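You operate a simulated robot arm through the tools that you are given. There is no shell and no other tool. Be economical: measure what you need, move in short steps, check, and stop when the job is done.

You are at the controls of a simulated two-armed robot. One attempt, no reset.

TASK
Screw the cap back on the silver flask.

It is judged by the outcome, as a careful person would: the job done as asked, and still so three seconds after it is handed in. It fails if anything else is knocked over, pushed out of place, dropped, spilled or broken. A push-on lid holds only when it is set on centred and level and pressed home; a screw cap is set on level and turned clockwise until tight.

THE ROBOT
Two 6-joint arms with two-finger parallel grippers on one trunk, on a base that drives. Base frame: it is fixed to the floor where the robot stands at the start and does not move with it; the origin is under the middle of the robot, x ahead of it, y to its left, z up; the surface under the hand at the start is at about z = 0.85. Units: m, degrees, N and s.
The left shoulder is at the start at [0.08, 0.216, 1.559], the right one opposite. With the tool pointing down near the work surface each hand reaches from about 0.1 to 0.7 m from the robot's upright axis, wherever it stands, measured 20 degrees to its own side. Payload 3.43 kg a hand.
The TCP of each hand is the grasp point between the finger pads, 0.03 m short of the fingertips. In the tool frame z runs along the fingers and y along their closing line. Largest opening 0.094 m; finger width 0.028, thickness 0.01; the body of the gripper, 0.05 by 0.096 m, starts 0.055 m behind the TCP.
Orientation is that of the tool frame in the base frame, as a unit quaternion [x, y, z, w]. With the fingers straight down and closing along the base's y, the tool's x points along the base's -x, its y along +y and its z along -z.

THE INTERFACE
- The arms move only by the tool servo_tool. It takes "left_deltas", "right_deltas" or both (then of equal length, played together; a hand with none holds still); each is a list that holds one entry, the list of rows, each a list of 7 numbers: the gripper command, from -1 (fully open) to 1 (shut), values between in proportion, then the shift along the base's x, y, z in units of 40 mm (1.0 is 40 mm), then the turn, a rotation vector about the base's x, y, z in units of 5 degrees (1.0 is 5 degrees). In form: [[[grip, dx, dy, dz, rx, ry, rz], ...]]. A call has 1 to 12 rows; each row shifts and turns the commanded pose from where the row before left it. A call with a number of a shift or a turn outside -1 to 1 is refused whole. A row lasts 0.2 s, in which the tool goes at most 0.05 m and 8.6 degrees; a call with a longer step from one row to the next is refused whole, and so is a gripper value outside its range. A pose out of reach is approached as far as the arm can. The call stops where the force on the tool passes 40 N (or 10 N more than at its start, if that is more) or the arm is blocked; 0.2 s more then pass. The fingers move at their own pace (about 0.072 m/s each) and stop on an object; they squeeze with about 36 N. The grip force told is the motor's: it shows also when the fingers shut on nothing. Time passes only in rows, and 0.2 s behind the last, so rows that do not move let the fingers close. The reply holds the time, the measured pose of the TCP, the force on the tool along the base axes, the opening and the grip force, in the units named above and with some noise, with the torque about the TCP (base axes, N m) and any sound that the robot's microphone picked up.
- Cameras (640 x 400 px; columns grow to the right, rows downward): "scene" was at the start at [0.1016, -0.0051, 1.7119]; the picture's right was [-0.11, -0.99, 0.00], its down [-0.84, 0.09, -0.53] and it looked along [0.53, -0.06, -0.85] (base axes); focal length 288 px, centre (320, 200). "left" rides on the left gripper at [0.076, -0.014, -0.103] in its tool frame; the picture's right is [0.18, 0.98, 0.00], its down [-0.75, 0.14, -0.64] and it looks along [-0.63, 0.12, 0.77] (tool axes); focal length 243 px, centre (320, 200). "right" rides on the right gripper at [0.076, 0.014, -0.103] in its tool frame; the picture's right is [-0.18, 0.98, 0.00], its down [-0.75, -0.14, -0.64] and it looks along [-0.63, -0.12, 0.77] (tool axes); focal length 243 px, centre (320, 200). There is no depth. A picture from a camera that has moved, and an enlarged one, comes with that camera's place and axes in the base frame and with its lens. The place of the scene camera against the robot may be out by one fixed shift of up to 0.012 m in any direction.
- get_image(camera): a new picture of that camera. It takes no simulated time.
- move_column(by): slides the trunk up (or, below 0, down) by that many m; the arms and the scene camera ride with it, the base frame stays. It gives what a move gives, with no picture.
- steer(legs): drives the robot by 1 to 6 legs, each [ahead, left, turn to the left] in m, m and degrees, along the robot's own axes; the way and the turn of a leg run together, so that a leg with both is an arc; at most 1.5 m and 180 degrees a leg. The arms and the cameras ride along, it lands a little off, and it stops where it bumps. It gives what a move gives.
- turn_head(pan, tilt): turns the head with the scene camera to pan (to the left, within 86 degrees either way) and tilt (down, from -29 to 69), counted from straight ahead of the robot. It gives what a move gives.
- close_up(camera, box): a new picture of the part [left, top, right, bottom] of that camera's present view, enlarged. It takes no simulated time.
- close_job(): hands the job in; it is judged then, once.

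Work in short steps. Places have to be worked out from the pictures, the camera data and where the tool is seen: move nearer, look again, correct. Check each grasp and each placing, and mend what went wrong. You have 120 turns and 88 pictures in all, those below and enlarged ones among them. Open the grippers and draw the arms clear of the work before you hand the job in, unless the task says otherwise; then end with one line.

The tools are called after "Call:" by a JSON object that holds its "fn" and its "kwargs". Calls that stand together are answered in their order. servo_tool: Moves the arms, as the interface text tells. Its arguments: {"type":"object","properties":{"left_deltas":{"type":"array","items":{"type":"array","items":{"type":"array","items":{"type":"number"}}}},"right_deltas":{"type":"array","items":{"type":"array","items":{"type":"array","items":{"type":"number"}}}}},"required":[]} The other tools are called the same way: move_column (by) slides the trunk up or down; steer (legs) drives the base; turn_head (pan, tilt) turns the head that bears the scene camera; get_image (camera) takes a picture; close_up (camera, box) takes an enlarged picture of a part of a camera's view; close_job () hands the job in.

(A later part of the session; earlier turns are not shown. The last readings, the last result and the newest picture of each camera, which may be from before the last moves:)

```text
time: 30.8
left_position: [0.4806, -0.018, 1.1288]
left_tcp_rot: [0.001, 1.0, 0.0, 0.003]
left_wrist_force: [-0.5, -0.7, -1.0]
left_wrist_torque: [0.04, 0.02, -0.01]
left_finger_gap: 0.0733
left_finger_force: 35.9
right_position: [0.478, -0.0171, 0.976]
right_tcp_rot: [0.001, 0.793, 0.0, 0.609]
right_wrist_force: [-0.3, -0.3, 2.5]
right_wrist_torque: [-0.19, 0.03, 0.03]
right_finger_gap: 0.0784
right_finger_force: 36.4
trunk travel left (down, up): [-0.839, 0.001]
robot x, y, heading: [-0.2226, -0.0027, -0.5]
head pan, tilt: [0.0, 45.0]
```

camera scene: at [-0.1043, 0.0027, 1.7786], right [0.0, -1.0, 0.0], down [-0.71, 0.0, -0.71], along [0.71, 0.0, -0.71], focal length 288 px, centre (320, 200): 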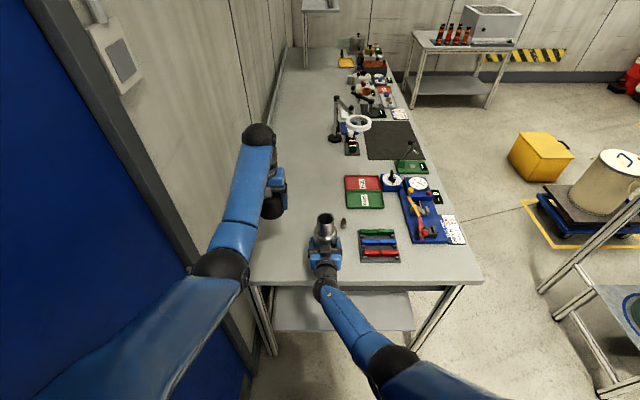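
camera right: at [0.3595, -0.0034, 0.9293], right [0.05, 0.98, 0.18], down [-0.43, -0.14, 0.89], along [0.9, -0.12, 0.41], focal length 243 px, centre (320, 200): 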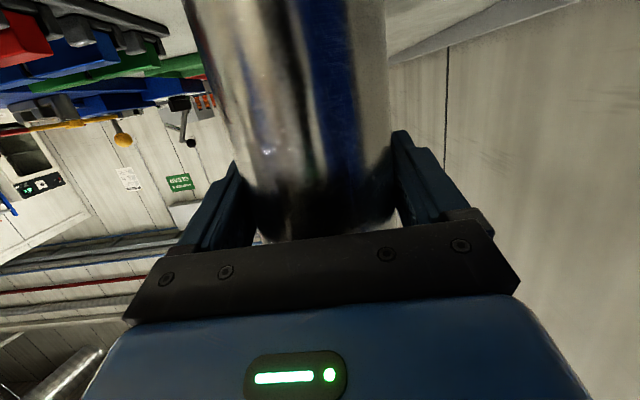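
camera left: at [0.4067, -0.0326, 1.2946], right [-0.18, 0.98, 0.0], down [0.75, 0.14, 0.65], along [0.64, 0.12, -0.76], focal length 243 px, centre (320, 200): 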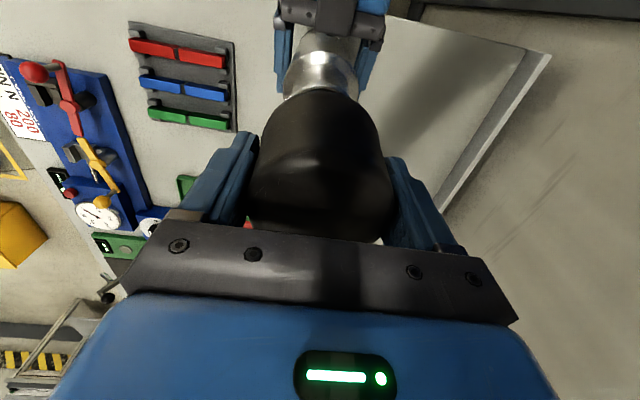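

Still free. The cap is about 17 mm onto the neck; continuing.

Call:
{"fn": "servo_tool", "kwargs": {"left_deltas": [[[1, 0, 0, -0.1, 0, 0, 0], [1, 0, 0, -0.1, 0, 0, 0], [1, 0, 0, -0.1, 0, 0, 0], [1, 0, 0, 0, 0, 0, 0]]]}}

Call:
{"fn": "close_up", "kwargs": {"camera": "scene", "box": [264, 180, 392, 260]}}

```text
time: 31.8
left_position: [0.4782, -0.0182, 1.1175]
left_tcp_rot: [0.001, 1.0, 0.001, 0.003]
left_wrist_force: [0.2, -0.7, -0.2]
left_wrist_torque: [0.01, 0.01, -0.01]
left_finger_gap: 0.073
left_finger_force: 36.1
right_position: [0.4773, -0.0189, 0.9759]
right_tcp_rot: [0.001, 0.794, 0.0, 0.608]
right_wrist_force: [0.7, -1.5, 3.0]
right_wrist_torque: [-0.14, -0.01, 0.02]
right_finger_gap: 0.0787
right_finger_force: 35.6
trunk travel left (down, up): [-0.839, 0.001]
robot x, y, heading: [-0.2195, 0.0012, -0.1]
head pan, tilt: [0.0, 45.0]
```

```text
5.00 times, centred on (328, 220) of scene
camera zoom: at [-0.1045, 0.0022, 1.7787], right [0.0, -1.0, 0.0], down [-0.71, 0.0, -0.71], along [0.71, 0.0, -0.71], focal length 1439 px, centre (280, 100)
```

zoom: 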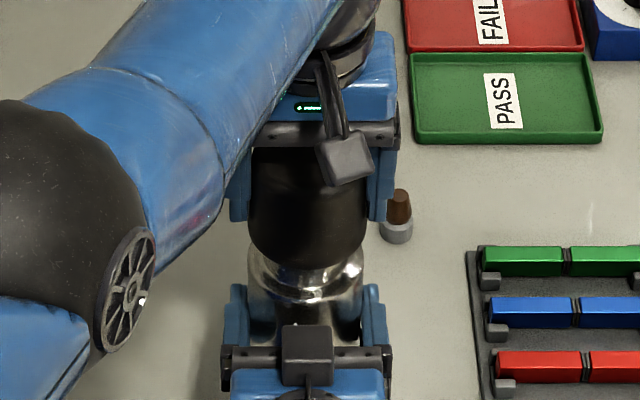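

The cap is going down the neck cleanly. Continuing to contact.

Call:
{"fn": "servo_tool", "kwargs": {"left_deltas": [[[1, 0, 0, -0.1, 0, 0, 0], [1, 0, 0, -0.1, 0, 0, 0], [1, 0, 0, -0.1, 0, 0, 0], [1, 0, 0, 0, 0, 0, 0]]]}}

```text
time: 32.8
left_position: [0.477, -0.0168, 1.107]
left_tcp_rot: [0.001, 1.0, 0.0, 0.006]
left_wrist_force: [9.3, -1.2, 3.7]
left_wrist_torque: [-0.03, -0.2, 0.01]
left_finger_gap: 0.0731
left_finger_force: 35.5
left hand out of reach, approached as far as the arm can: row 2
right_position: [0.4774, -0.0166, 0.9764]
right_tcp_rot: [0.0, 0.793, 0.0, 0.609]
right_wrist_force: [-7.7, 0.6, 2.6]
right_wrist_torque: [-0.19, -0.93, 0.03]
right_finger_gap: 0.0785
right_finger_force: 35.9
trunk travel left (down, up): [-0.839, 0.001]
robot x, y, heading: [-0.2174, 0.0008, 0.1]
head pan, tilt: [0.0, 45.0]
```

The arm ran out of outward reach near z 1.107 and the cap is pulled sideways. I'll rise 4 mm, re-centre to relieve it, and check the force before releasing it onto the threads and moving the base closer.

Call:
{"fn": "servo_tool", "kwargs": {"left_deltas": [[[1, 0, 0, 0.12, 0, 0, 0], [1, 0.09, 0, 0, 0, 0, 0], [1, 0, 0, 0, 0, 0, 0]]]}}

```text
time: 33.5
left_position: [0.4771, -0.0149, 1.1107]
left_tcp_rot: [0.001, 1.0, 0.001, 0.001]
left_wrist_force: [0.1, -1.9, 0.0]
left_wrist_torque: [-0.09, -0.03, -0.04]
left_finger_gap: 0.0733
left_finger_force: 36.0
left hand out of reach, approached as far as the arm can: row 2
right_position: [0.4775, -0.0167, 0.9754]
right_tcp_rot: [0.0, 0.793, 0.001, 0.609]
right_wrist_force: [-1.5, 3.8, 2.2]
right_wrist_torque: [-0.17, 0.39, 0.03]
right_finger_gap: 0.0784
right_finger_force: 35.9
trunk travel left (down, up): [-0.839, 0.001]
robot x, y, heading: [-0.2194, 0.003, -0.1]
head pan, tilt: [0.0, 45.0]
```

Forces are small now. I'll open the left gripper so the cap settles on the neck.

Call:
{"fn": "servo_tool", "kwargs": {"left_deltas": [[[0.4, 0, 0, 0, 0, 0, 0], [-0.7, 0, 0, 0, 0, 0, 0], [-1, 0, 0, 0, 0, 0, 0], [-1, 0, 0, 0, 0, 0, 0]]]}}

Call:
{"fn": "close_up", "kwargs": {"camera": "scene", "box": [264, 180, 392, 260]}}

Call:
{"fn": "get_image", "kwargs": {"camera": "left"}}

```text
time: 34.5
left_position: [0.4769, -0.0152, 1.1125]
left_tcp_rot: [0.001, 1.0, -0.001, 0.003]
left_wrist_force: [0.4, -0.6, 1.1]
left_wrist_torque: [-0.03, 0.0, -0.01]
left_finger_gap: 0.0942
left_finger_force: 0.0
right_position: [0.478, -0.0172, 0.9759]
right_tcp_rot: [0.0, 0.793, 0.001, 0.609]
right_wrist_force: [-0.5, 1.5, 2.2]
right_wrist_torque: [0.2, 0.26, -0.02]
right_finger_gap: 0.0783
right_finger_force: 36.2
trunk travel left (down, up): [-0.839, 0.001]
robot x, y, heading: [-0.2211, 0.0014, 0.0]
head pan, tilt: [0.0, 45.0]
```

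```text
5.00 times, centred on (328, 220) of scene
camera zoom: at [-0.1044, 0.0025, 1.7787], right [0.0, -1.0, 0.0], down [-0.71, 0.0, -0.71], along [0.71, 0.0, -0.71], focal length 1439 px, centre (280, 100)
```

zoom: 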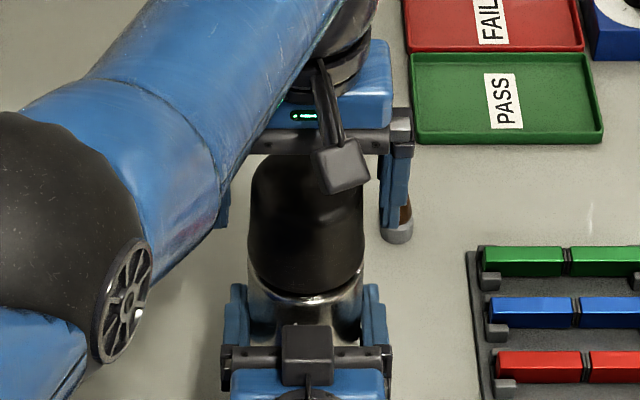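

```text
51 pictures are left
camera left: at [0.4025, -0.0303, 1.2144], right [-0.18, 0.98, 0.0], down [0.75, 0.14, 0.65], along [0.64, 0.12, -0.76], focal length 243 px, centre (320, 200)
```

left: 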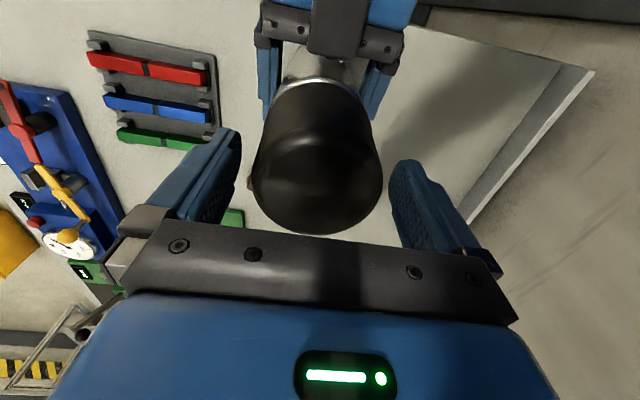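

The cap has dropped level over the neck, its bottom near z 1.056, just above the shoulder. I'll withdraw the left hand up and aside, then release the flask and back the right hand off before moving the base 5.5 cm closer.

Call:
{"fn": "servo_tool", "kwargs": {"left_deltas": [[[-1, 0, 0, 0.8, 0, 0, 0], [-1, 0, 0, 0.9, 0, 0, 0], [-1, 0, 0, 0.3, 0, 0, 0], [-1, 0, 1, 0, 0, 0, 0], [-1, 0, 1, 0, 0, 0, 0], [-1, 0, 1, 0, 0, 0, 0], [-1, 0, 0.7, 0, 0, 0, 0], [-1, 0, 0, 0, 0, 0, 0]]]}}

Call:
{"fn": "servo_tool", "kwargs": {"right_deltas": [[[0.4, 0, 0, 0, 0, 0, 0], [-0.7, 0, 0, 0, 0, 0, 0], [-1, 0, 0, 0, 0, 0, 0], [-1, 0, 0, 0, 0, 0, 0], [-1, -0.6, 0, 0, 0, 0, 0], [-1, -0.9, 0, 0, 0, 0, 0], [-1, -0.9, 0, 0, 0, 0, 0], [-1, -0.4, 0, 0, 0, 0, 0], [-1, 0, 0, 0, 0, 0, 0]]]}}

Call:
{"fn": "get_image", "kwargs": {"camera": "left"}}

Call:
{"fn": "get_image", "kwargs": {"camera": "scene"}}

```text
time: 36.4
left_position: [0.4789, 0.1313, 1.1912]
left_tcp_rot: [0.0, 1.0, 0.001, 0.003]
left_wrist_force: [0.0, -0.8, 0.5]
left_wrist_torque: [0.02, 0.02, 0.02]
left_finger_gap: 0.0941
left_finger_force: 0.0
right_position: [0.4771, -0.017, 0.9766]
right_tcp_rot: [0.001, 0.793, 0.0, 0.609]
right_wrist_force: [0.8, -1.0, 3.1]
right_wrist_torque: [-0.07, 0.2, -0.01]
right_finger_gap: 0.0786
right_finger_force: 36.2
trunk travel left (down, up): [-0.839, 0.001]
robot x, y, heading: [-0.2204, 0.0063, -0.3]
head pan, tilt: [0.0, 45.0]
```

```text
time: 38.4
left_position: [0.4786, 0.1321, 1.1917]
left_tcp_rot: [0.001, 1.0, 0.0, 0.003]
left_wrist_force: [0.1, 0.0, 0.9]
left_wrist_torque: [0.01, -0.02, 0.02]
left_finger_gap: 0.0939
left_finger_force: 0.0
right_position: [0.3649, -0.0175, 0.9746]
right_tcp_rot: [0.0, 0.794, 0.0, 0.608]
right_wrist_force: [-1.0, 0.2, 0.4]
right_wrist_torque: [0.02, 0.0, 0.0]
right_finger_gap: 0.0939
right_finger_force: 0.1
trunk travel left (down, up): [-0.839, 0.001]
robot x, y, heading: [-0.2188, -0.0035, -0.1]
head pan, tilt: [0.0, 45.0]
```

```text
50 pictures are left
camera left: at [0.4037, 0.1175, 1.2939], right [-0.18, 0.98, 0.0], down [0.75, 0.14, 0.65], along [0.64, 0.12, -0.76], focal length 243 px, centre (320, 200)
```

left: 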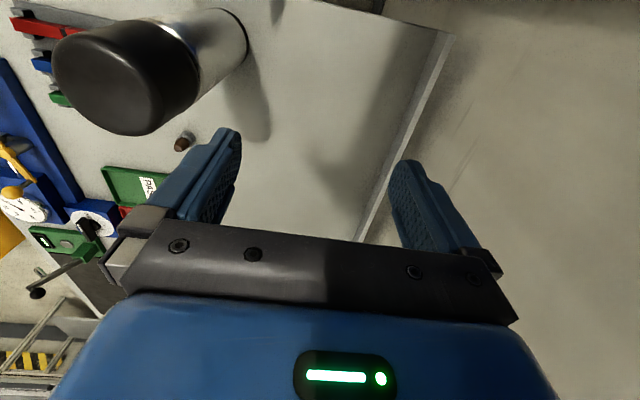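

```text
49 pictures are left
camera scene: at [-0.1036, 0.0025, 1.7786], right [0.0, -1.0, 0.0], down [-0.71, 0.0, -0.71], along [0.71, 0.0, -0.71], focal length 288 px, centre (320, 200)
```

scene: 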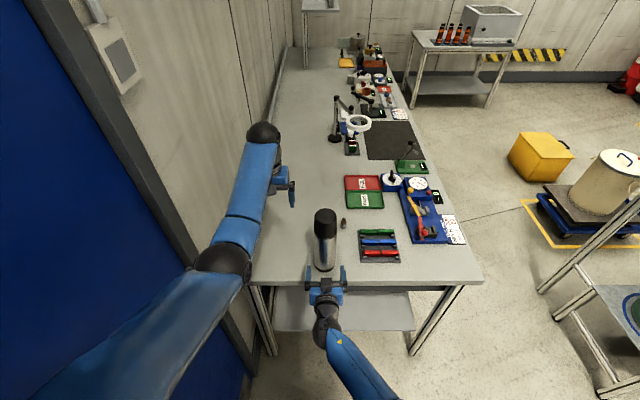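

Everything stands undisturbed. I'll back the right hand off a bit more, then drive forward 5.5 cm.

Call:
{"fn": "servo_tool", "kwargs": {"right_deltas": [[[-1, -1, 0, 0, 0, 0, 0], [-1, 0, 0, 0, 0, 0, 0]]]}}

Call:
{"fn": "steer", "kwargs": {"legs": [[0.055, 0, 0]]}}

Call:
{"fn": "close_up", "kwargs": {"camera": "scene", "box": [264, 200, 392, 300]}}

Call:
{"fn": "get_image", "kwargs": {"camera": "right"}}

```text
time: 39.0
left_position: [0.4785, 0.1317, 1.1909]
left_tcp_rot: [0.001, 1.0, 0.0, 0.002]
left_wrist_force: [0.4, -0.2, 0.8]
left_wrist_torque: [0.03, 0.0, 0.0]
left_finger_gap: 0.0939
left_finger_force: 0.0
right_position: [0.3237, -0.0179, 0.9753]
right_tcp_rot: [0.0, 0.793, 0.0, 0.609]
right_wrist_force: [-0.5, 0.5, 0.8]
right_wrist_torque: [-0.01, -0.03, 0.02]
right_finger_gap: 0.0941
right_finger_force: 0.0
trunk travel left (down, up): [-0.839, 0.001]
robot x, y, heading: [-0.2175, 0.0002, -0.1]
head pan, tilt: [0.0, 45.0]
```

```text
time: 39.9
left_position: [0.5223, 0.1316, 1.1975]
left_tcp_rot: [0.002, 1.0, 0.0, 0.008]
left_wrist_force: [-2.7, 0.1, 0.7]
left_wrist_torque: [0.01, -0.04, -0.01]
left_finger_gap: 0.0938
left_finger_force: 0.1
right_position: [0.3706, -0.0176, 0.9801]
right_tcp_rot: [0.001, 0.791, -0.001, 0.612]
right_wrist_force: [-0.2, 0.0, 0.3]
right_wrist_torque: [0.01, 0.01, 0.01]
right_finger_gap: 0.0941
right_finger_force: 0.1
trunk travel left (down, up): [-0.839, 0.001]
robot x, y, heading: [-0.1663, 0.0022, 0.1]
head pan, tilt: [0.0, 45.0]
```

```text
4.00 times, centred on (328, 250) of scene
camera zoom: at [-0.0659, 0.0024, 1.7799], right [0.0, -1.0, 0.0], down [-0.7, 0.0, -0.71], along [0.71, 0.0, -0.7], focal length 1151 px, centre (288, 0)
```

zoom: 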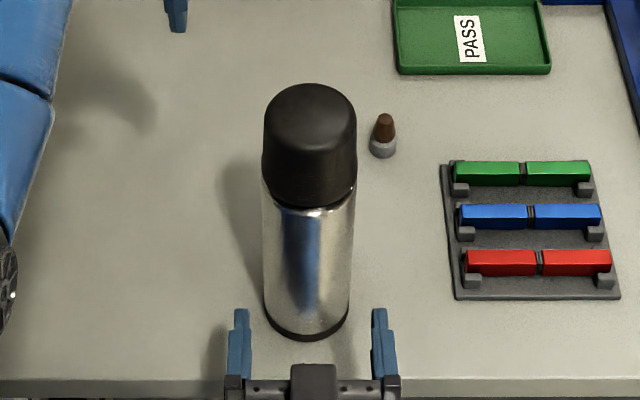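

```text
47 pictures are left
camera right: at [0.2537, -0.0039, 0.9317], right [0.05, 0.98, 0.18], down [-0.43, -0.14, 0.89], along [0.9, -0.12, 0.42], focal length 243 px, centre (320, 200)
```

right: 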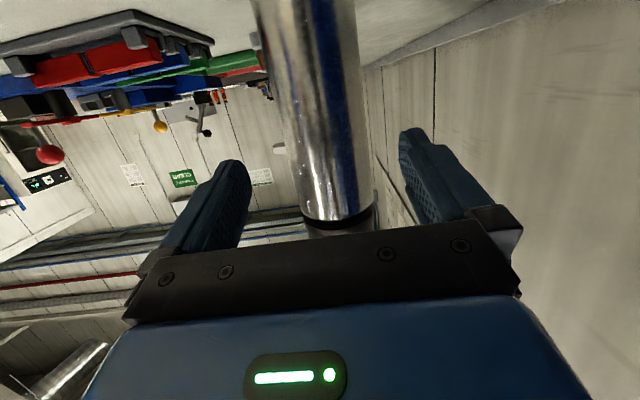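

The cap sits level and centred on the flask. I'll let the base settle with a still row, then re-advance the right hand.

Call:
{"fn": "servo_tool", "kwargs": {"right_deltas": [[[-1, 0, 0, 0, 0, 0, 0], [-1, 0, 0, 0, 0, 0, 0], [-1, 0.6, 0, 0, 0, 0, 0], [-1, 0.6, 0, 0, 0, 0, 0], [-1, 0, 0, 0, 0, 0, 0]]]}}

Call:
{"fn": "close_up", "kwargs": {"camera": "scene", "box": [264, 200, 392, 300]}}

```text
time: 41.1
left_position: [0.5341, 0.1313, 1.1911]
left_tcp_rot: [0.001, 1.0, 0.0, 0.003]
left_wrist_force: [-0.1, 0.7, 0.9]
left_wrist_torque: [0.03, 0.03, -0.03]
left_finger_gap: 0.0943
left_finger_force: 0.1
right_position: [0.4282, -0.018, 0.9742]
right_tcp_rot: [0.001, 0.794, -0.001, 0.607]
right_wrist_force: [0.0, 0.8, 0.7]
right_wrist_torque: [0.0, -0.01, 0.03]
right_finger_gap: 0.094
right_finger_force: 0.0
trunk travel left (down, up): [-0.839, 0.001]
robot x, y, heading: [-0.1617, -0.0014, -0.0]
head pan, tilt: [0.0, 45.0]
```

```text
4.00 times, centred on (328, 250) of scene
camera zoom: at [-0.0477, 0.0021, 1.7785], right [0.0, -1.0, 0.0], down [-0.71, 0.0, -0.71], along [0.71, 0.0, -0.71], focal length 1151 px, centre (288, 0)
```

zoom: 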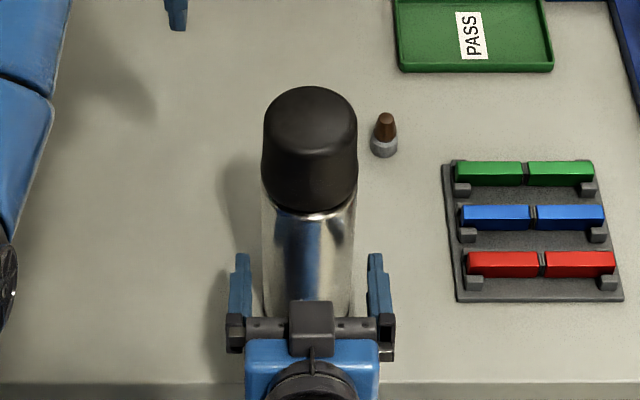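

Centred again. I'll advance 5 cm and grip the flask.

Call:
{"fn": "servo_tool", "kwargs": {"right_deltas": [[[-1, 0.65, 0, 0, 0, 0, 0], [-1, 0.6, 0, 0, 0, 0, 0], [-1, 0, 0, 0, 0, 0, 0], [-0.65, 0, 0, 0, 0, 0, 0], [1, 0, 0, 0, 0, 0, 0], [1, 0, 0, 0, 0, 0, 0], [1, 0, 0, 0, 0, 0, 0]]]}}

Call:
{"fn": "close_up", "kwargs": {"camera": "left", "box": [0, 0, 240, 150]}}

Call:
{"fn": "close_up", "kwargs": {"camera": "scene", "box": [280, 200, 360, 250]}}

```text
time: 42.7
left_position: [0.5336, 0.1311, 1.1904]
left_tcp_rot: [0.0, 1.0, 0.0, 0.003]
left_wrist_force: [0.1, -0.4, 0.9]
left_wrist_torque: [-0.01, 0.0, 0.01]
left_finger_gap: 0.0942
left_finger_force: 0.0
right_position: [0.4788, -0.0175, 0.9752]
right_tcp_rot: [0.0, 0.793, 0.0, 0.609]
right_wrist_force: [0.0, -1.0, 2.3]
right_wrist_torque: [-0.15, 0.18, 0.06]
right_finger_gap: 0.0785
right_finger_force: 36.0
trunk travel left (down, up): [-0.839, 0.001]
robot x, y, heading: [-0.1633, 0.0034, -0.1]
head pan, tilt: [0.0, 45.0]
```

```text
2.67 times, centred on (120, 75) of left
camera zoom: at [0.4577, 0.1166, 1.2943], right [-0.18, 0.98, 0.0], down [0.75, 0.14, 0.65], along [0.64, 0.12, -0.76], focal length 647 px, centre (853, 533)
```

zoom: 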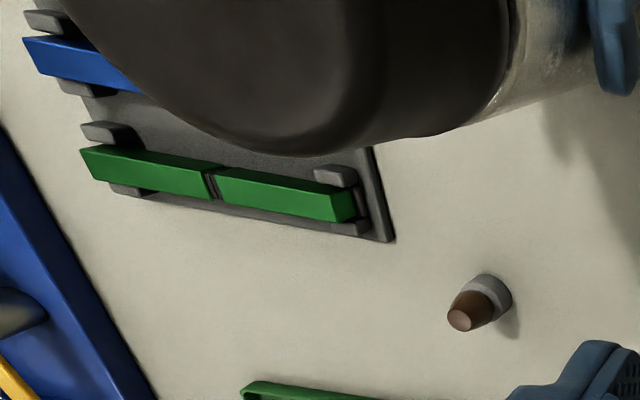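

```text
8.00 times, centred on (320, 225) of scene
camera zoom: at [-0.0499, 0.002, 1.7787], right [0.0, -1.0, 0.0], down [-0.71, 0.0, -0.71], along [0.71, 0.0, -0.71], focal length 2302 px, centre (320, 0)
```

zoom: 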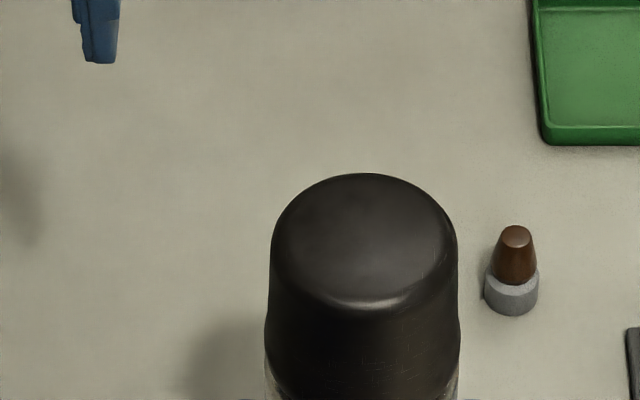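

The flask is gripped again. To have plenty of clockwise turn available, I'll pre-rotate the left wrist counter-clockwise (+z) off to the side, while dropping to z ≈ 1.155.

Call:
{"fn": "servo_tool", "kwargs": {"left_deltas": [[[-1, -0.3, 0, -0.3, 0, 0, 1], [-1, -0.3, 0, -0.3, 0, 0, 1], [-1, -0.3, 0, -0.3, 0, 0, 1], [-1, 0, 0, 0, 0, 0, 1], [-1, 0, 0, 0, 0, 0, 1], [-1, 0, 0, 0, 0, 0, 1], [-1, 0, 0, 0, 0, 0, 1], [-1, 0, 0, 0, 0, 0, 1], [-1, 0, 0, 0, 0, 0, 1], [-1, 0, 0, 0, 0, 0, 1], [-1, 0, 0, 0, 0, 0, 1], [-1, 0, 0, 0, 0, 0, 1]]]}}

```text
time: 45.3
left_position: [0.4976, 0.132, 1.1554]
left_tcp_rot: [-0.499, 0.867, 0.002, 0.002]
left_wrist_force: [0.4, 0.2, -0.3]
left_wrist_torque: [0.03, -0.02, -0.03]
left_finger_gap: 0.0943
left_finger_force: 0.1
right_position: [0.4777, -0.017, 0.9753]
right_tcp_rot: [0.0, 0.793, 0.0, 0.609]
right_wrist_force: [2.4, -1.3, 5.9]
right_wrist_torque: [-0.05, -0.02, 0.0]
right_finger_gap: 0.0786
right_finger_force: 36.0
trunk travel left (down, up): [-0.839, 0.001]
robot x, y, heading: [-0.1642, 0.0023, 0.2]
head pan, tilt: [0.0, 45.0]
```

60° worked. I'll add 30° more, then move over the cap.

Call:
{"fn": "servo_tool", "kwargs": {"left_deltas": [[[-1, 0, 0, 0, 0, 0, 1], [-1, 0, 0, 0, 0, 0, 1], [-1, 0, 0, 0, 0, 0, 1], [-1, 0, 0, 0, 0, 0, 1], [-1, 0, 0, 0, 0, 0, 1], [-1, 0, 0, 0, 0, 0, 1], [-1, -0.1, -0.75, 0, 0, 0, 0], [-1, -0.1, -0.75, 0, 0, 0, 0], [-1, -0.1, -0.75, 0, 0, 0, 0], [-1, -0.1, -0.75, 0, 0, 0, 0], [-1, 0, -0.75, 0, 0, 0, 0], [-1, 0, 0, 0, 0, 0, 0]]]}}

Call:
{"fn": "get_image", "kwargs": {"camera": "left"}}

Call:
{"fn": "close_up", "kwargs": {"camera": "scene", "box": [264, 180, 392, 260]}}

```text
time: 47.9
left_position: [0.4808, -0.0174, 1.1558]
left_tcp_rot: [-0.707, 0.707, 0.001, 0.001]
left_wrist_force: [-0.1, 0.6, -0.3]
left_wrist_torque: [0.02, 0.01, 0.02]
left_finger_gap: 0.0937
left_finger_force: 0.1
right_position: [0.4773, -0.0172, 0.975]
right_tcp_rot: [-0.001, 0.793, 0.0, 0.609]
right_wrist_force: [2.6, -1.3, 6.2]
right_wrist_torque: [-0.12, 0.0, 0.04]
right_finger_gap: 0.0786
right_finger_force: 35.9
trunk travel left (down, up): [-0.839, 0.001]
robot x, y, heading: [-0.1608, 0.0018, -0.2]
head pan, tilt: [0.0, 45.0]
```

```text
43 pictures are left
camera left: at [0.4961, -0.0956, 1.2586], right [-0.98, -0.18, 0.0], down [-0.14, 0.75, 0.65], along [-0.12, 0.64, -0.76], focal length 243 px, centre (320, 200)
```

left: 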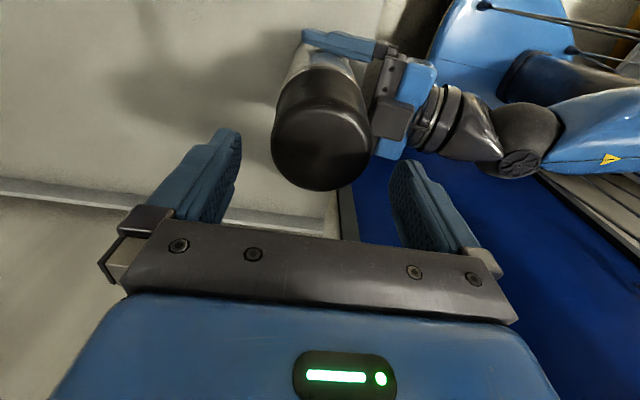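

```text
5.00 times, centred on (328, 220) of scene
camera zoom: at [-0.0503, 0.0028, 1.7787], right [0.0, -1.0, 0.0], down [-0.71, 0.0, -0.71], along [0.71, 0.0, -0.71], focal length 1439 px, centre (280, 100)
```

zoom: 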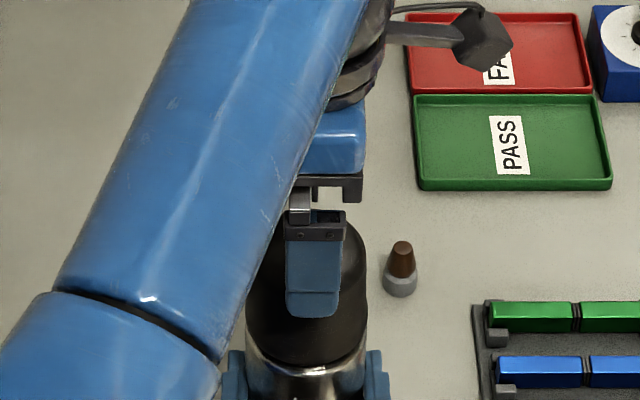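

The cap top centre computes to (0.480, -0.019), well centred. I'll descend to TCP z ≈ 1.098 with open fingers.

Call:
{"fn": "servo_tool", "kwargs": {"left_deltas": [[[-1, 0, -0.03, -0.5, 0, 0, 0], [-1, 0, 0, -0.4, 0, 0, 0], [-1, 0, 0, -0.3, 0, 0, 0], [-1, 0, 0, -0.25, 0, 0, 0], [-1, 0, 0, 0, 0, 0, 0]]]}}

Call:
{"fn": "get_image", "kwargs": {"camera": "left"}}

Call:
{"fn": "close_up", "kwargs": {"camera": "scene", "box": [264, 180, 392, 260]}}

```text
time: 49.1
left_position: [0.4824, -0.0223, 1.0978]
left_tcp_rot: [-0.707, 0.708, 0.002, 0.001]
left_wrist_force: [0.0, 0.4, 0.3]
left_wrist_torque: [0.0, 0.01, 0.0]
left_finger_gap: 0.094
left_finger_force: 0.1
right_position: [0.4769, -0.0159, 0.9747]
right_tcp_rot: [0.0, 0.793, 0.0, 0.609]
right_wrist_force: [2.0, -0.2, 6.3]
right_wrist_torque: [0.03, 0.08, -0.01]
right_finger_gap: 0.0784
right_finger_force: 35.6
trunk travel left (down, up): [-0.839, 0.001]
robot x, y, heading: [-0.1619, 0.0011, -0.0]
head pan, tilt: [0.0, 45.0]
```

```text
41 pictures are left
camera left: at [0.4967, -0.0979, 1.2011], right [-0.98, -0.18, 0.0], down [-0.14, 0.75, 0.65], along [-0.12, 0.64, -0.76], focal length 243 px, centre (320, 200)
```

left: 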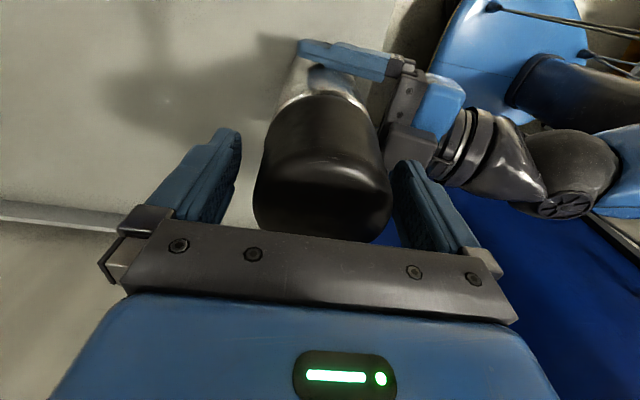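

```text
5.00 times, centred on (328, 220) of scene
camera zoom: at [-0.0503, 0.0023, 1.7787], right [0.0, -1.0, 0.0], down [-0.71, 0.0, -0.71], along [0.71, 0.0, -0.71], focal length 1439 px, centre (280, 100)
```

zoom: 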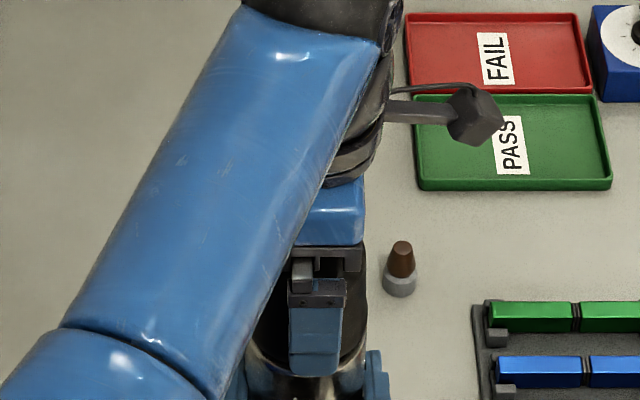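

The cap top is near z 1.104. I'll nudge +2.5 mm in y, go 5 mm lower, and close on the cap.

Call:
{"fn": "servo_tool", "kwargs": {"left_deltas": [[[-1, -0.03, 0.06, -0.12, 0, 0, 0], [-1, 0, 0, 0, 0, 0, 0], [-0.5, 0, 0, 0, 0, 0, 0], [1, 0, 0, 0, 0, 0, 0], [1, 0, 0, 0, 0, 0, 0], [1, 0, 0, 0, 0, 0, 0]]]}}

```text
time: 50.5
left_position: [0.4798, -0.0187, 1.0929]
left_tcp_rot: [-0.707, 0.707, 0.002, 0.002]
left_wrist_force: [-8.7, -0.5, 2.4]
left_wrist_torque: [-0.03, 0.12, -0.03]
left_finger_gap: 0.0731
left_finger_force: 36.3
right_position: [0.4778, -0.0167, 0.9747]
right_tcp_rot: [0.001, 0.793, -0.001, 0.609]
right_wrist_force: [10.3, -0.1, 3.0]
right_wrist_torque: [0.03, 0.97, 0.03]
right_finger_gap: 0.0786
right_finger_force: 36.4
trunk travel left (down, up): [-0.839, 0.001]
robot x, y, heading: [-0.1651, -0.0022, 0.0]
head pan, tilt: [0.0, 45.0]
```

Gripped. There's an 8.7 N side load, so I'll shift -2.5 mm in x to relieve it and then start turning clockwise (-z).

Call:
{"fn": "servo_tool", "kwargs": {"left_deltas": [[[1, -0.06, 0, -0.03, 0, 0, 0], [1, 0, 0, 0, 0, 0, -1], [1, 0, 0, 0, 0, 0, -1], [1, 0, 0, 0, 0, 0, -1], [1, 0, 0, 0, 0, 0, -1], [1, 0, 0, 0, 0, 0, 0]]]}}

```text
time: 51.9
left_position: [0.4782, -0.0162, 1.0915]
left_tcp_rot: [-0.572, 0.82, 0.001, 0.004]
left_wrist_force: [17.1, -3.8, 1.7]
left_wrist_torque: [-0.39, -1.48, 0.02]
left_finger_gap: 0.0732
left_finger_force: 35.9
right_position: [0.478, -0.018, 0.9755]
right_tcp_rot: [0.0, 0.794, 0.001, 0.608]
right_wrist_force: [-14.7, 2.6, 9.0]
right_wrist_torque: [-0.1, -0.75, 0.05]
right_finger_gap: 0.0782
right_finger_force: 36.4
trunk travel left (down, up): [-0.839, 0.001]
robot x, y, heading: [-0.1643, -0.0017, 0.0]
head pan, tilt: [0.0, 45.0]
```

Over-corrected: about 10 N per mm. I'll move +1.5 mm in x and -0.5 mm in y, and continue the turn in a short burst to read the torque and height.

Call:
{"fn": "servo_tool", "kwargs": {"left_deltas": [[[1, 0.038, -0.012, 0, 0, 0, 0], [1, 0, 0, -0.02, 0, 0, -1], [1, 0, 0, -0.02, 0, 0, -1], [1, 0, 0, 0, 0, 0, -1], [1, 0, 0, 0, 0, 0, -1], [1, 0, 0, 0, 0, 0, 0]]]}}

Call:
{"fn": "close_up", "kwargs": {"camera": "scene", "box": [264, 180, 392, 260]}}

```text
time: 53.3
left_position: [0.4784, -0.0169, 1.09]
left_tcp_rot: [-0.421, 0.907, 0.001, 0.002]
left_wrist_force: [-7.9, 0.3, 32.4]
left_wrist_torque: [-0.17, 0.05, -0.05]
left_finger_gap: 0.073
left_finger_force: 35.5
right_position: [0.4773, -0.0181, 0.9741]
right_tcp_rot: [0.001, 0.793, -0.001, 0.609]
right_wrist_force: [16.5, 0.5, -8.8]
right_wrist_torque: [0.11, 0.51, 0.06]
right_finger_gap: 0.0784
right_finger_force: 36.2
trunk travel left (down, up): [-0.839, 0.001]
robot x, y, heading: [-0.161, -0.0022, -0.3]
head pan, tilt: [0.0, 45.0]
```

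```text
5.00 times, centred on (328, 220) of scene
camera zoom: at [-0.0512, 0.0025, 1.7788], right [0.0, -1.0, 0.0], down [-0.71, 0.0, -0.71], along [0.71, 0.0, -0.71], focal length 1439 px, centre (280, 100)
```

zoom: 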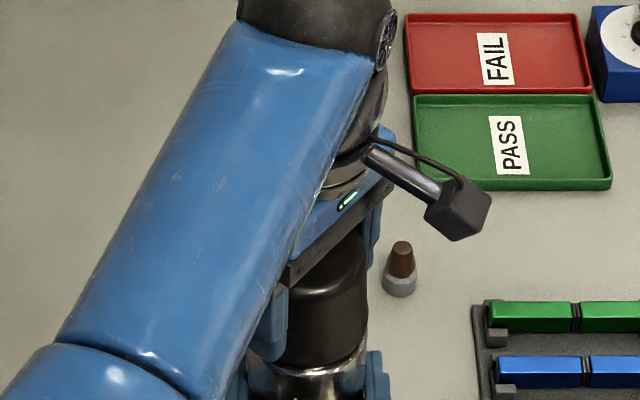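

It now bears down (32 N) on the threads. I'll ease 1 mm and keep turning clockwise, watching z-torque.

Call:
{"fn": "servo_tool", "kwargs": {"left_deltas": [[[1, -0.012, 0, 0.02, 0, 0, -1], [1, 0, 0, 0, 0, 0, -1], [1, 0, 0, 0, 0, 0, -1], [1, 0, 0, 0, 0, 0, -1], [1, 0, 0, 0, 0, 0, -1], [1, 0, 0, 0, 0, 0, -1], [1, 0, 0, 0, 0, 0, -1], [1, 0, 0, 0, 0, 0, -1], [1, 0, 0, 0, 0, 0, 0]]]}}

```text
time: 55.3
left_position: [0.477, -0.0179, 1.091]
left_tcp_rot: [-0.086, 0.996, 0.0, 0.004]
left_wrist_force: [17.5, 5.0, 8.0]
left_wrist_torque: [0.1, -0.86, -0.01]
left_finger_gap: 0.0729
left_finger_force: 36.2
right_position: [0.4764, -0.0184, 0.9742]
right_tcp_rot: [0.001, 0.794, -0.001, 0.609]
right_wrist_force: [-18.1, -6.3, 3.4]
right_wrist_torque: [0.17, -0.64, 0.05]
right_finger_gap: 0.0783
right_finger_force: 36.0
trunk travel left (down, up): [-0.839, 0.001]
robot x, y, heading: [-0.1634, -0.0002, 0.2]
head pan, tilt: [0.0, 45.0]
```

Turned about 80° with little resistance. I'll re-centre by the side force (+1.2 mm x) and keep turning with light down-follow.

Call:
{"fn": "servo_tool", "kwargs": {"left_deltas": [[[1, 0.03, 0.01, -0.01, 0, 0, 0], [1, 0, 0, -0.01, 0, 0, -1], [1, 0, 0, 0, 0, 0, -1], [1, 0, 0, 0, 0, 0, -1], [1, 0, 0, -0.01, 0, 0, -1], [1, 0, 0, 0, 0, 0, -1], [1, 0, 0, 0, 0, 0, -1], [1, 0, 0, 0, 0, 0, 0]]]}}

```text
time: 57.1
left_position: [0.4791, -0.0183, 1.0888]
left_tcp_rot: [0.175, 0.985, 0.0, 0.004]
left_wrist_force: [-8.4, 5.9, 24.1]
left_wrist_torque: [0.15, 0.21, 0.0]
left_finger_gap: 0.0729
left_finger_force: 36.0
right_position: [0.4775, -0.0181, 0.9738]
right_tcp_rot: [0.001, 0.793, 0.0, 0.609]
right_wrist_force: [10.9, -6.8, -9.8]
right_wrist_torque: [0.23, 0.62, 0.0]
right_finger_gap: 0.0782
right_finger_force: 36.2
trunk travel left (down, up): [-0.839, 0.001]
robot x, y, heading: [-0.1622, -0.0006, -0.1]
head pan, tilt: [0.0, 45.0]
```

110° turned; light thread contact. Continuing to about -80° yaw.

Call:
{"fn": "servo_tool", "kwargs": {"left_deltas": [[[1, -0.015, 0.01, 0.01, 0, 0, -1], [1, 0, 0, 0, 0, 0, -1], [1, 0, 0, 0, 0, 0, -1], [1, 0, 0, 0, 0, 0, -1], [1, 0, 0, 0, 0, 0, -1], [1, 0, 0, 0, 0, 0, -1], [1, 0, 0, 0, 0, 0, -1], [1, 0, 0, 0, 0, 0, -1], [1, 0, 0, 0, 0, 0, -1], [1, 0, 0, 0, 0, 0, -1], [1, 0, 0, 0, 0, 0, -1], [1, 0, 0, 0, 0, 0, 0]]]}}

Call:
{"fn": "get_image", "kwargs": {"camera": "left"}}

Call:
{"fn": "close_up", "kwargs": {"camera": "scene", "box": [264, 180, 392, 260]}}

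```text
time: 59.7
left_position: [0.4791, -0.0159, 1.0895]
left_tcp_rot: [0.61, 0.792, -0.001, 0.004]
left_wrist_force: [18.4, 3.8, -0.4]
left_wrist_torque: [0.42, -1.11, -0.02]
left_finger_gap: 0.0729
left_finger_force: 35.6
right_position: [0.4774, -0.0163, 0.9753]
right_tcp_rot: [0.0, 0.794, 0.0, 0.608]
right_wrist_force: [-18.6, -3.5, 5.6]
right_wrist_torque: [0.12, -0.55, -0.03]
right_finger_gap: 0.0785
right_finger_force: 36.7
trunk travel left (down, up): [-0.839, 0.001]
robot x, y, heading: [-0.1653, 0.0005, -0.5]
head pan, tilt: [0.0, 45.0]
```

```text
38 pictures are left
camera left: at [0.4461, 0.0533, 1.1927], right [0.9, 0.43, 0.0], down [0.33, -0.69, 0.65], along [0.28, -0.58, -0.76], focal length 243 px, centre (320, 200)
```

left: 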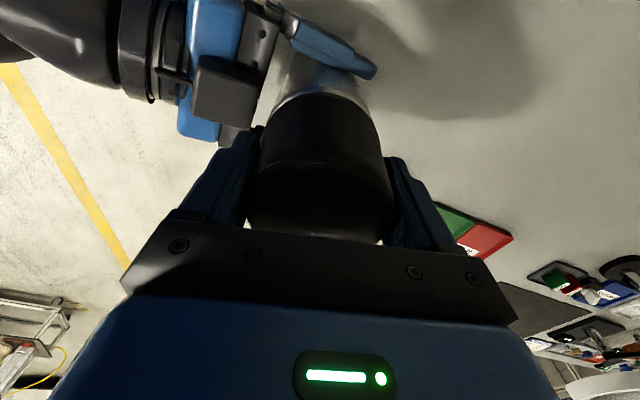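

```text
5.00 times, centred on (328, 220) of scene
camera zoom: at [-0.0509, 0.0024, 1.7788], right [0.0, -1.0, 0.0], down [-0.71, 0.0, -0.71], along [0.71, 0.0, -0.71], focal length 1439 px, centre (280, 100)
```

zoom: 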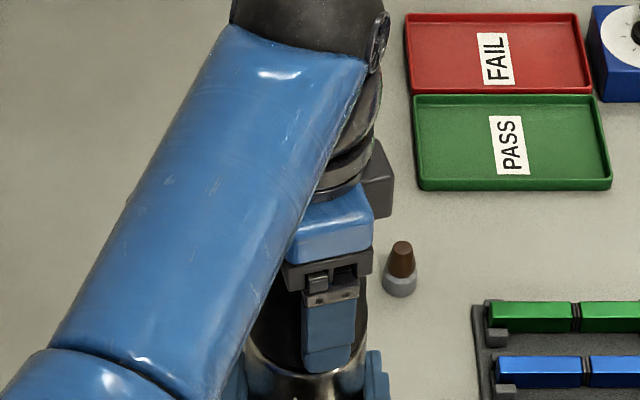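

About 165° turned, still no tightening torque. I'll re-centre, press a little and continue 40°.

Call:
{"fn": "servo_tool", "kwargs": {"left_deltas": [[[1, 0.035, 0.008, -0.03, 0, 0, 0], [1, 0, 0, -0.02, 0, 0, -1], [1, 0, 0, 0, 0, 0, -1], [1, 0, 0, 0, 0, 0, -1], [1, 0, 0, 0, 0, 0, -1], [1, 0, 0, 0, 0, 0, -1], [1, 0, 0, 0, 0, 0, -1], [1, 0, 0, 0, 0, 0, -1], [1, 0, 0, 0, 0, 0, -1], [1, 0, 0, 0, 0, 0, 0]]]}}

```text
time: 61.9
left_position: [0.4811, -0.0174, 1.0882]
left_tcp_rot: [0.844, 0.536, -0.002, 0.002]
left_wrist_force: [-12.2, 1.9, 29.1]
left_wrist_torque: [-0.13, 0.89, -0.05]
left_finger_gap: 0.0732
left_finger_force: 35.8
right_position: [0.4777, -0.0169, 0.9759]
right_tcp_rot: [0.0, 0.794, 0.0, 0.609]
right_wrist_force: [18.6, -2.6, -9.0]
right_wrist_torque: [-0.04, 0.17, 0.13]
right_finger_gap: 0.0784
right_finger_force: 35.7
trunk travel left (down, up): [-0.839, 0.001]
robot x, y, heading: [-0.1633, -0.0005, -0.3]
head pan, tilt: [0.0, 45.0]
```

205° so far with z creeping down (1.090→1.088 under the same load). Continuing while the wrist allows.

Call:
{"fn": "servo_tool", "kwargs": {"left_deltas": [[[1, -0.025, 0, 0.01, 0, 0, -1], [1, 0, 0, 0, 0, 0, -1], [1, 0, 0, 0, 0, 0, -1], [1, 0, 0, 0, 0, 0, -1], [1, 0, 0, 0, 0, 0, -1], [1, 0, 0, 0, 0, 0, -1], [1, 0, 0, -0.01, 0, 0, -1], [1, 0, 0, 0, 0, 0, -1], [1, 0, 0, 0, 0, 0, -1], [1, 0, 0, 0, 0, 0, -1], [1, 0, 0, 0, 0, 0, 0]]]}}

```text
time: 64.3
left_position: [0.4795, -0.0158, 1.0878]
left_tcp_rot: [0.992, 0.129, -0.002, 0.0]
left_wrist_force: [15.4, -3.9, 1.5]
left_wrist_torque: [-0.34, -0.7, -0.02]
left_finger_gap: 0.0726
left_finger_force: 36.2
right_position: [0.4773, -0.0171, 0.976]
right_tcp_rot: [0.001, 0.793, 0.0, 0.609]
right_wrist_force: [-17.9, 2.4, 8.6]
right_wrist_torque: [-0.08, -0.48, 0.04]
right_finger_gap: 0.0784
right_finger_force: 35.9
trunk travel left (down, up): [-0.839, 0.001]
robot x, y, heading: [-0.1639, 0.0006, 0.1]
head pan, tilt: [0.0, 45.0]
```

Fz fell off as it turned, so the cap is screwing down. I'll follow it down and continue.

Call:
{"fn": "servo_tool", "kwargs": {"left_deltas": [[[1, 0.02, -0.01, -0.03, 0, 0, 0], [1, 0, 0, -0.01, 0, 0, -1], [1, 0, 0, 0, 0, 0, -1], [1, 0, 0, 0, 0, 0, -1], [1, 0, 0, -0.01, 0, 0, -1], [1, 0, 0, 0, 0, 0, -1], [1, 0, 0, 0, 0, 0, -1], [1, 0, 0, -0.01, 0, 0, -1], [1, 0, 0, 0, 0, 0, -1], [1, 0, 0, 0, 0, 0, 0]]]}}

```text
time: 66.5
left_position: [0.4791, -0.0174, 1.0869]
left_tcp_rot: [0.992, -0.13, -0.001, 0.0]
left_wrist_force: [0.1, 2.9, 20.1]
left_wrist_torque: [0.08, 0.17, -0.02]
left_finger_gap: 0.0727
left_finger_force: 36.2
left hand out of reach, approached as far as the arm can: row 8, 9
right_position: [0.4763, -0.0173, 0.9768]
right_tcp_rot: [0.001, 0.793, -0.001, 0.609]
right_wrist_force: [4.3, 0.8, -0.5]
right_wrist_torque: [0.63, 0.06, -0.1]
right_finger_gap: 0.0783
right_finger_force: 35.8
trunk travel left (down, up): [-0.839, 0.001]
robot x, y, heading: [-0.1645, -0.0026, -0.3]
head pan, tilt: [0.0, 45.0]
```

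Wrist limit reached after about 285° of turn. I'll open, check the cap, then rotate the open hand back around it.

Call:
{"fn": "servo_tool", "kwargs": {"left_deltas": [[[0.3, 0, 0, 0, 0, 0, 0], [-1, 0, 0, 0, 0, 0, 0], [-1, 0, 0, 0, 0, 0, 0], [-1, 0, 0, 0.15, 0, 0, 0], [-1, 0, 0, 0, 0, 0, 0]]]}}

Call:
{"fn": "get_image", "kwargs": {"camera": "left"}}

Call:
{"fn": "close_up", "kwargs": {"camera": "scene", "box": [264, 180, 392, 260]}}

```text
time: 67.7
left_position: [0.4795, -0.0173, 1.0918]
left_tcp_rot: [0.992, -0.13, -0.002, 0.0]
left_wrist_force: [0.2, -0.8, 0.1]
left_wrist_torque: [0.02, -0.02, 0.02]
left_finger_gap: 0.0938
left_finger_force: 0.0
right_position: [0.478, -0.0168, 0.9755]
right_tcp_rot: [0.0, 0.793, 0.0, 0.609]
right_wrist_force: [2.0, 0.2, 4.6]
right_wrist_torque: [-0.01, 0.1, 0.02]
right_finger_gap: 0.0786
right_finger_force: 36.3
trunk travel left (down, up): [-0.839, 0.001]
robot x, y, heading: [-0.1648, -0.0004, -0.2]
head pan, tilt: [0.0, 45.0]
```

```text
36 pictures are left
camera left: at [0.5591, -0.0237, 1.1947], right [-0.07, -1.0, 0.0], down [-0.76, 0.06, 0.65], along [-0.64, 0.05, -0.76], focal length 243 px, centre (320, 200)
```

left: 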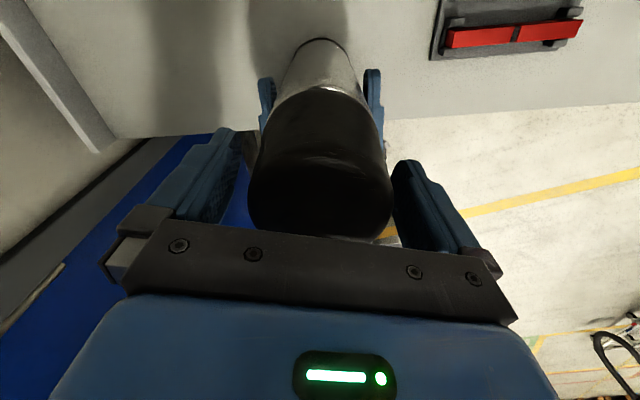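

```text
5.00 times, centred on (328, 220) of scene
camera zoom: at [-0.0501, 0.002, 1.7787], right [0.0, -1.0, 0.0], down [-0.71, 0.0, -0.71], along [0.71, 0.0, -0.71], focal length 1439 px, centre (280, 100)
```

zoom: 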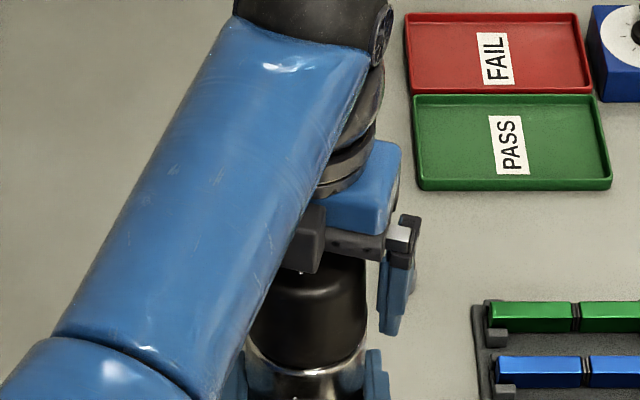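

The fingers are centred around the cap and free of it. Rotating back +285° in open state.

Call:
{"fn": "servo_tool", "kwargs": {"left_deltas": [[[-1, 0, 0, 0, 0, 0, 1], [-1, 0, 0, 0, 0, 0, 1], [-1, 0, 0, 0, 0, 0, 1], [-1, 0, 0, 0, 0, 0, 1], [-1, 0, 0, 0, 0, 0, 1], [-1, 0, 0, 0, 0, 0, 1], [-1, 0, 0, 0, 0, 0, 1], [-1, 0, 0, 0, 0, 0, 1], [-1, 0, 0, 0, 0, 0, 1], [-1, 0, 0, 0, 0, 0, 1], [-1, 0, 0, 0, 0, 0, 1], [-1, 0, 0, 0, 0, 0, 1]]]}}

Call:
{"fn": "servo_tool", "kwargs": {"left_deltas": [[[-1, 0, 0, 0, 0, 0, 1], [-1, 0, 0, 0, 0, 0, 1], [-1, 0, 0, 0, 0, 0, 1], [-1, 0, 0, 0, 0, 0, 1], [-1, 0, 0, 0, 0, 0, 1], [-1, 0, 0, 0, 0, 0, 1], [-1, 0, 0, 0, 0, 0, 1], [-1, 0, 0, 0, 0, 0, 1], [-1, 0, 0, 0, 0, 0, 1], [-1, 0, 0, 0, 0, 0, 1], [-1, 0, 0, 0, 0, 0, 1], [-1, 0, 0, 0, 0, 0, 1]]]}}

Call:
{"fn": "servo_tool", "kwargs": {"left_deltas": [[[-1, 0, 0, 0, 0, 0, 1], [-1, 0, 0, 0, 0, 0, 1], [-1, 0, 0, 0, 0, 0, 1], [-1, 0, 0, 0, 0, 0, 1], [-1, 0, 0, 0, 0, 0, 1], [-1, 0, 0, 0, 0, 0, 1], [-1, 0, 0, 0, 0, 0, 1], [-1, 0, 0, 0, 0, 0, 1], [-1, 0, 0, 0, 0, 0, 1], [-1, 0, 0, 0, 0, 0, 1], [-1, 0, 0, 0, 0, 0, 1], [-1, 0, 0, 0, 0, 0, 1]]]}}

Call:
{"fn": "servo_tool", "kwargs": {"left_deltas": [[[-1, 0, 0, 0, 0, 0, 1], [-1, 0, 0, 0, 0, 0, 1], [-1, 0, 0, 0, 0, 0, 1], [-1, 0, 0, 0, 0, 0, 1], [-1, 0, 0, 0, 0, 0, 1], [-1, 0, 0, 0, 0, 0, 1], [-1, 0, 0, 0, 0, 0, 1], [-1, 0, 0, 0, 0, 0, 1], [-1, 0, 0, 0, 0, 0, 1], [-1, 0, 0, 0, 0, 0, 1], [-1, 0, 0, 0, 0, 0, 1], [-1, 0, 0, 0, 0, 0, 1]]]}}

Call:
{"fn": "servo_tool", "kwargs": {"left_deltas": [[[-1, 0, 0, 0, 0, 0, 1], [-1, 0, 0, 0, 0, 0, 1], [-1, 0, 0, 0, 0, 0, 1], [-1, 0, 0, 0, 0, 0, 1], [-1, 0, 0, 0, 0, 0, 1], [-1, 0, 0, 0, 0, 0, 1], [-1, 0, 0, 0, 0, 0, 1], [-1, 0, 0, 0, 0, 0, 1], [-1, 0, 0, 0, 0, 0, 1], [-1, 0, 0, 0, 0, 0, 0]]]}}

Call:
{"fn": "get_image", "kwargs": {"camera": "left"}}

```text
time: 70.3
left_position: [0.4793, -0.0178, 1.0919]
left_tcp_rot: [0.923, 0.384, -0.003, 0.001]
left_wrist_force: [0.4, 0.2, -0.1]
left_wrist_torque: [-0.03, 0.03, -0.01]
left_finger_gap: 0.0939
left_finger_force: 0.2
right_position: [0.4782, -0.0168, 0.9743]
right_tcp_rot: [0.001, 0.793, -0.001, 0.609]
right_wrist_force: [4.0, -1.7, 10.9]
right_wrist_torque: [-0.12, -0.22, 0.02]
right_finger_gap: 0.0783
right_finger_force: 36.2
trunk travel left (down, up): [-0.839, 0.001]
robot x, y, heading: [-0.1625, 0.0017, -0.2]
head pan, tilt: [0.0, 45.0]
```

```text
time: 72.9
left_position: [0.48, -0.0165, 1.0921]
left_tcp_rot: [0.608, 0.794, -0.002, 0.002]
left_wrist_force: [0.6, -0.5, 0.5]
left_wrist_torque: [-0.04, -0.01, 0.0]
left_finger_gap: 0.0939
left_finger_force: 0.1
right_position: [0.4776, -0.0173, 0.9746]
right_tcp_rot: [0.0, 0.794, 0.0, 0.608]
right_wrist_force: [4.4, -1.2, 12.8]
right_wrist_torque: [0.02, -0.16, -0.02]
right_finger_gap: 0.0787
right_finger_force: 35.7
trunk travel left (down, up): [-0.839, 0.001]
robot x, y, heading: [-0.1655, 0.0024, 0.2]
head pan, tilt: [0.0, 45.0]
```

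```text
time: 75.5
left_position: [0.4809, -0.0163, 1.0932]
left_tcp_rot: [0.128, 0.992, -0.001, 0.004]
left_wrist_force: [0.6, 0.4, 0.1]
left_wrist_torque: [-0.01, -0.05, 0.0]
left_finger_gap: 0.0943
left_finger_force: 0.1
right_position: [0.4781, -0.0172, 0.9737]
right_tcp_rot: [0.0, 0.794, 0.001, 0.608]
right_wrist_force: [4.4, -0.8, 11.8]
right_wrist_torque: [0.01, 0.03, 0.01]
right_finger_gap: 0.0785
right_finger_force: 35.3
trunk travel left (down, up): [-0.839, 0.001]
robot x, y, heading: [-0.1607, 0.0025, -0.3]
head pan, tilt: [0.0, 45.0]
```

```text
time: 78.1
left_position: [0.4798, -0.0177, 1.091]
left_tcp_rot: [-0.384, 0.923, 0.001, 0.003]
left_wrist_force: [-0.3, -0.7, -0.4]
left_wrist_torque: [-0.01, -0.02, 0.02]
left_finger_gap: 0.0939
left_finger_force: 0.1
right_position: [0.4767, -0.018, 0.9748]
right_tcp_rot: [0.0, 0.793, 0.0, 0.609]
right_wrist_force: [2.5, -1.0, 10.7]
right_wrist_torque: [0.04, 0.16, -0.01]
right_finger_gap: 0.0784
right_finger_force: 36.3
trunk travel left (down, up): [-0.839, 0.001]
robot x, y, heading: [-0.1677, 0.0003, 0.0]
head pan, tilt: [0.0, 45.0]
```

```text
time: 80.3
left_position: [0.4797, -0.0173, 1.0913]
left_tcp_rot: [0.708, -0.706, -0.002, -0.003]
left_wrist_force: [-0.7, 0.1, -0.8]
left_wrist_torque: [0.07, -0.03, 0.04]
left_finger_gap: 0.0941
left_finger_force: 0.2
right_position: [0.4776, -0.0174, 0.9746]
right_tcp_rot: [0.0, 0.793, 0.001, 0.61]
right_wrist_force: [0.6, 0.8, 7.9]
right_wrist_torque: [-0.03, 0.24, 0.0]
right_finger_gap: 0.0786
right_finger_force: 36.0
trunk travel left (down, up): [-0.839, 0.001]
robot x, y, heading: [-0.1658, -0.0017, -0.2]
head pan, tilt: [0.0, 45.0]
```

```text
34 pictures are left
camera left: at [0.4957, -0.0943, 1.1945], right [-0.98, -0.19, 0.0], down [-0.14, 0.75, 0.65], along [-0.12, 0.64, -0.76], focal length 243 px, centre (320, 200)
```

left: 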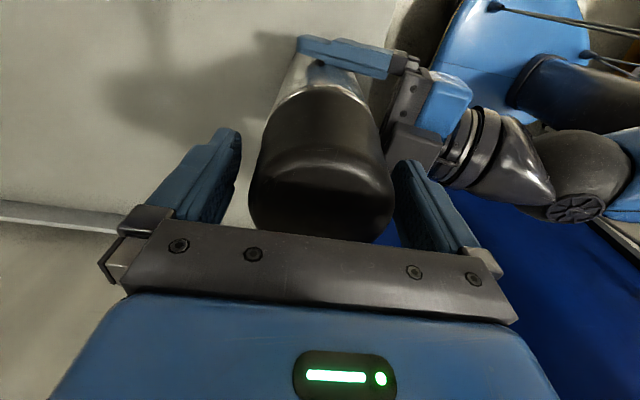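

The cap top has dropped to about z 1.100. I'll lower 5 mm, regrip and turn clockwise again.

Call:
{"fn": "servo_tool", "kwargs": {"left_deltas": [[[-1, -0.01, 0, -0.12, 0, 0, 0], [-0.5, 0, 0, 0, 0, 0, 0], [1, 0, 0, 0, 0, 0, 0], [1, 0, 0, 0, 0, 0, 0], [1, 0, 0, 0, 0, 0, 0], [1, 0, 0, 0, 0, 0, -1], [1, 0, 0, 0, 0, 0, -1], [1, 0, 0, 0, 0, 0, -1], [1, 0, 0, 0, 0, 0, -1], [1, 0, 0, 0, 0, 0, 0]]]}}

```text
time: 82.5
left_position: [0.4812, -0.0163, 1.0858]
left_tcp_rot: [-0.573, 0.819, 0.001, 0.002]
left_wrist_force: [-5.4, -4.1, 1.1]
left_wrist_torque: [-0.08, 0.2, -0.03]
left_finger_gap: 0.0725
left_finger_force: 36.4
right_position: [0.4779, -0.0174, 0.9754]
right_tcp_rot: [0.0, 0.793, 0.0, 0.609]
right_wrist_force: [7.7, 3.0, 4.0]
right_wrist_torque: [-0.27, 0.54, -0.02]
right_finger_gap: 0.0785
right_finger_force: 35.7
trunk travel left (down, up): [-0.839, 0.001]
robot x, y, heading: [-0.1656, 0.0015, -0.1]
head pan, tilt: [0.0, 45.0]
```

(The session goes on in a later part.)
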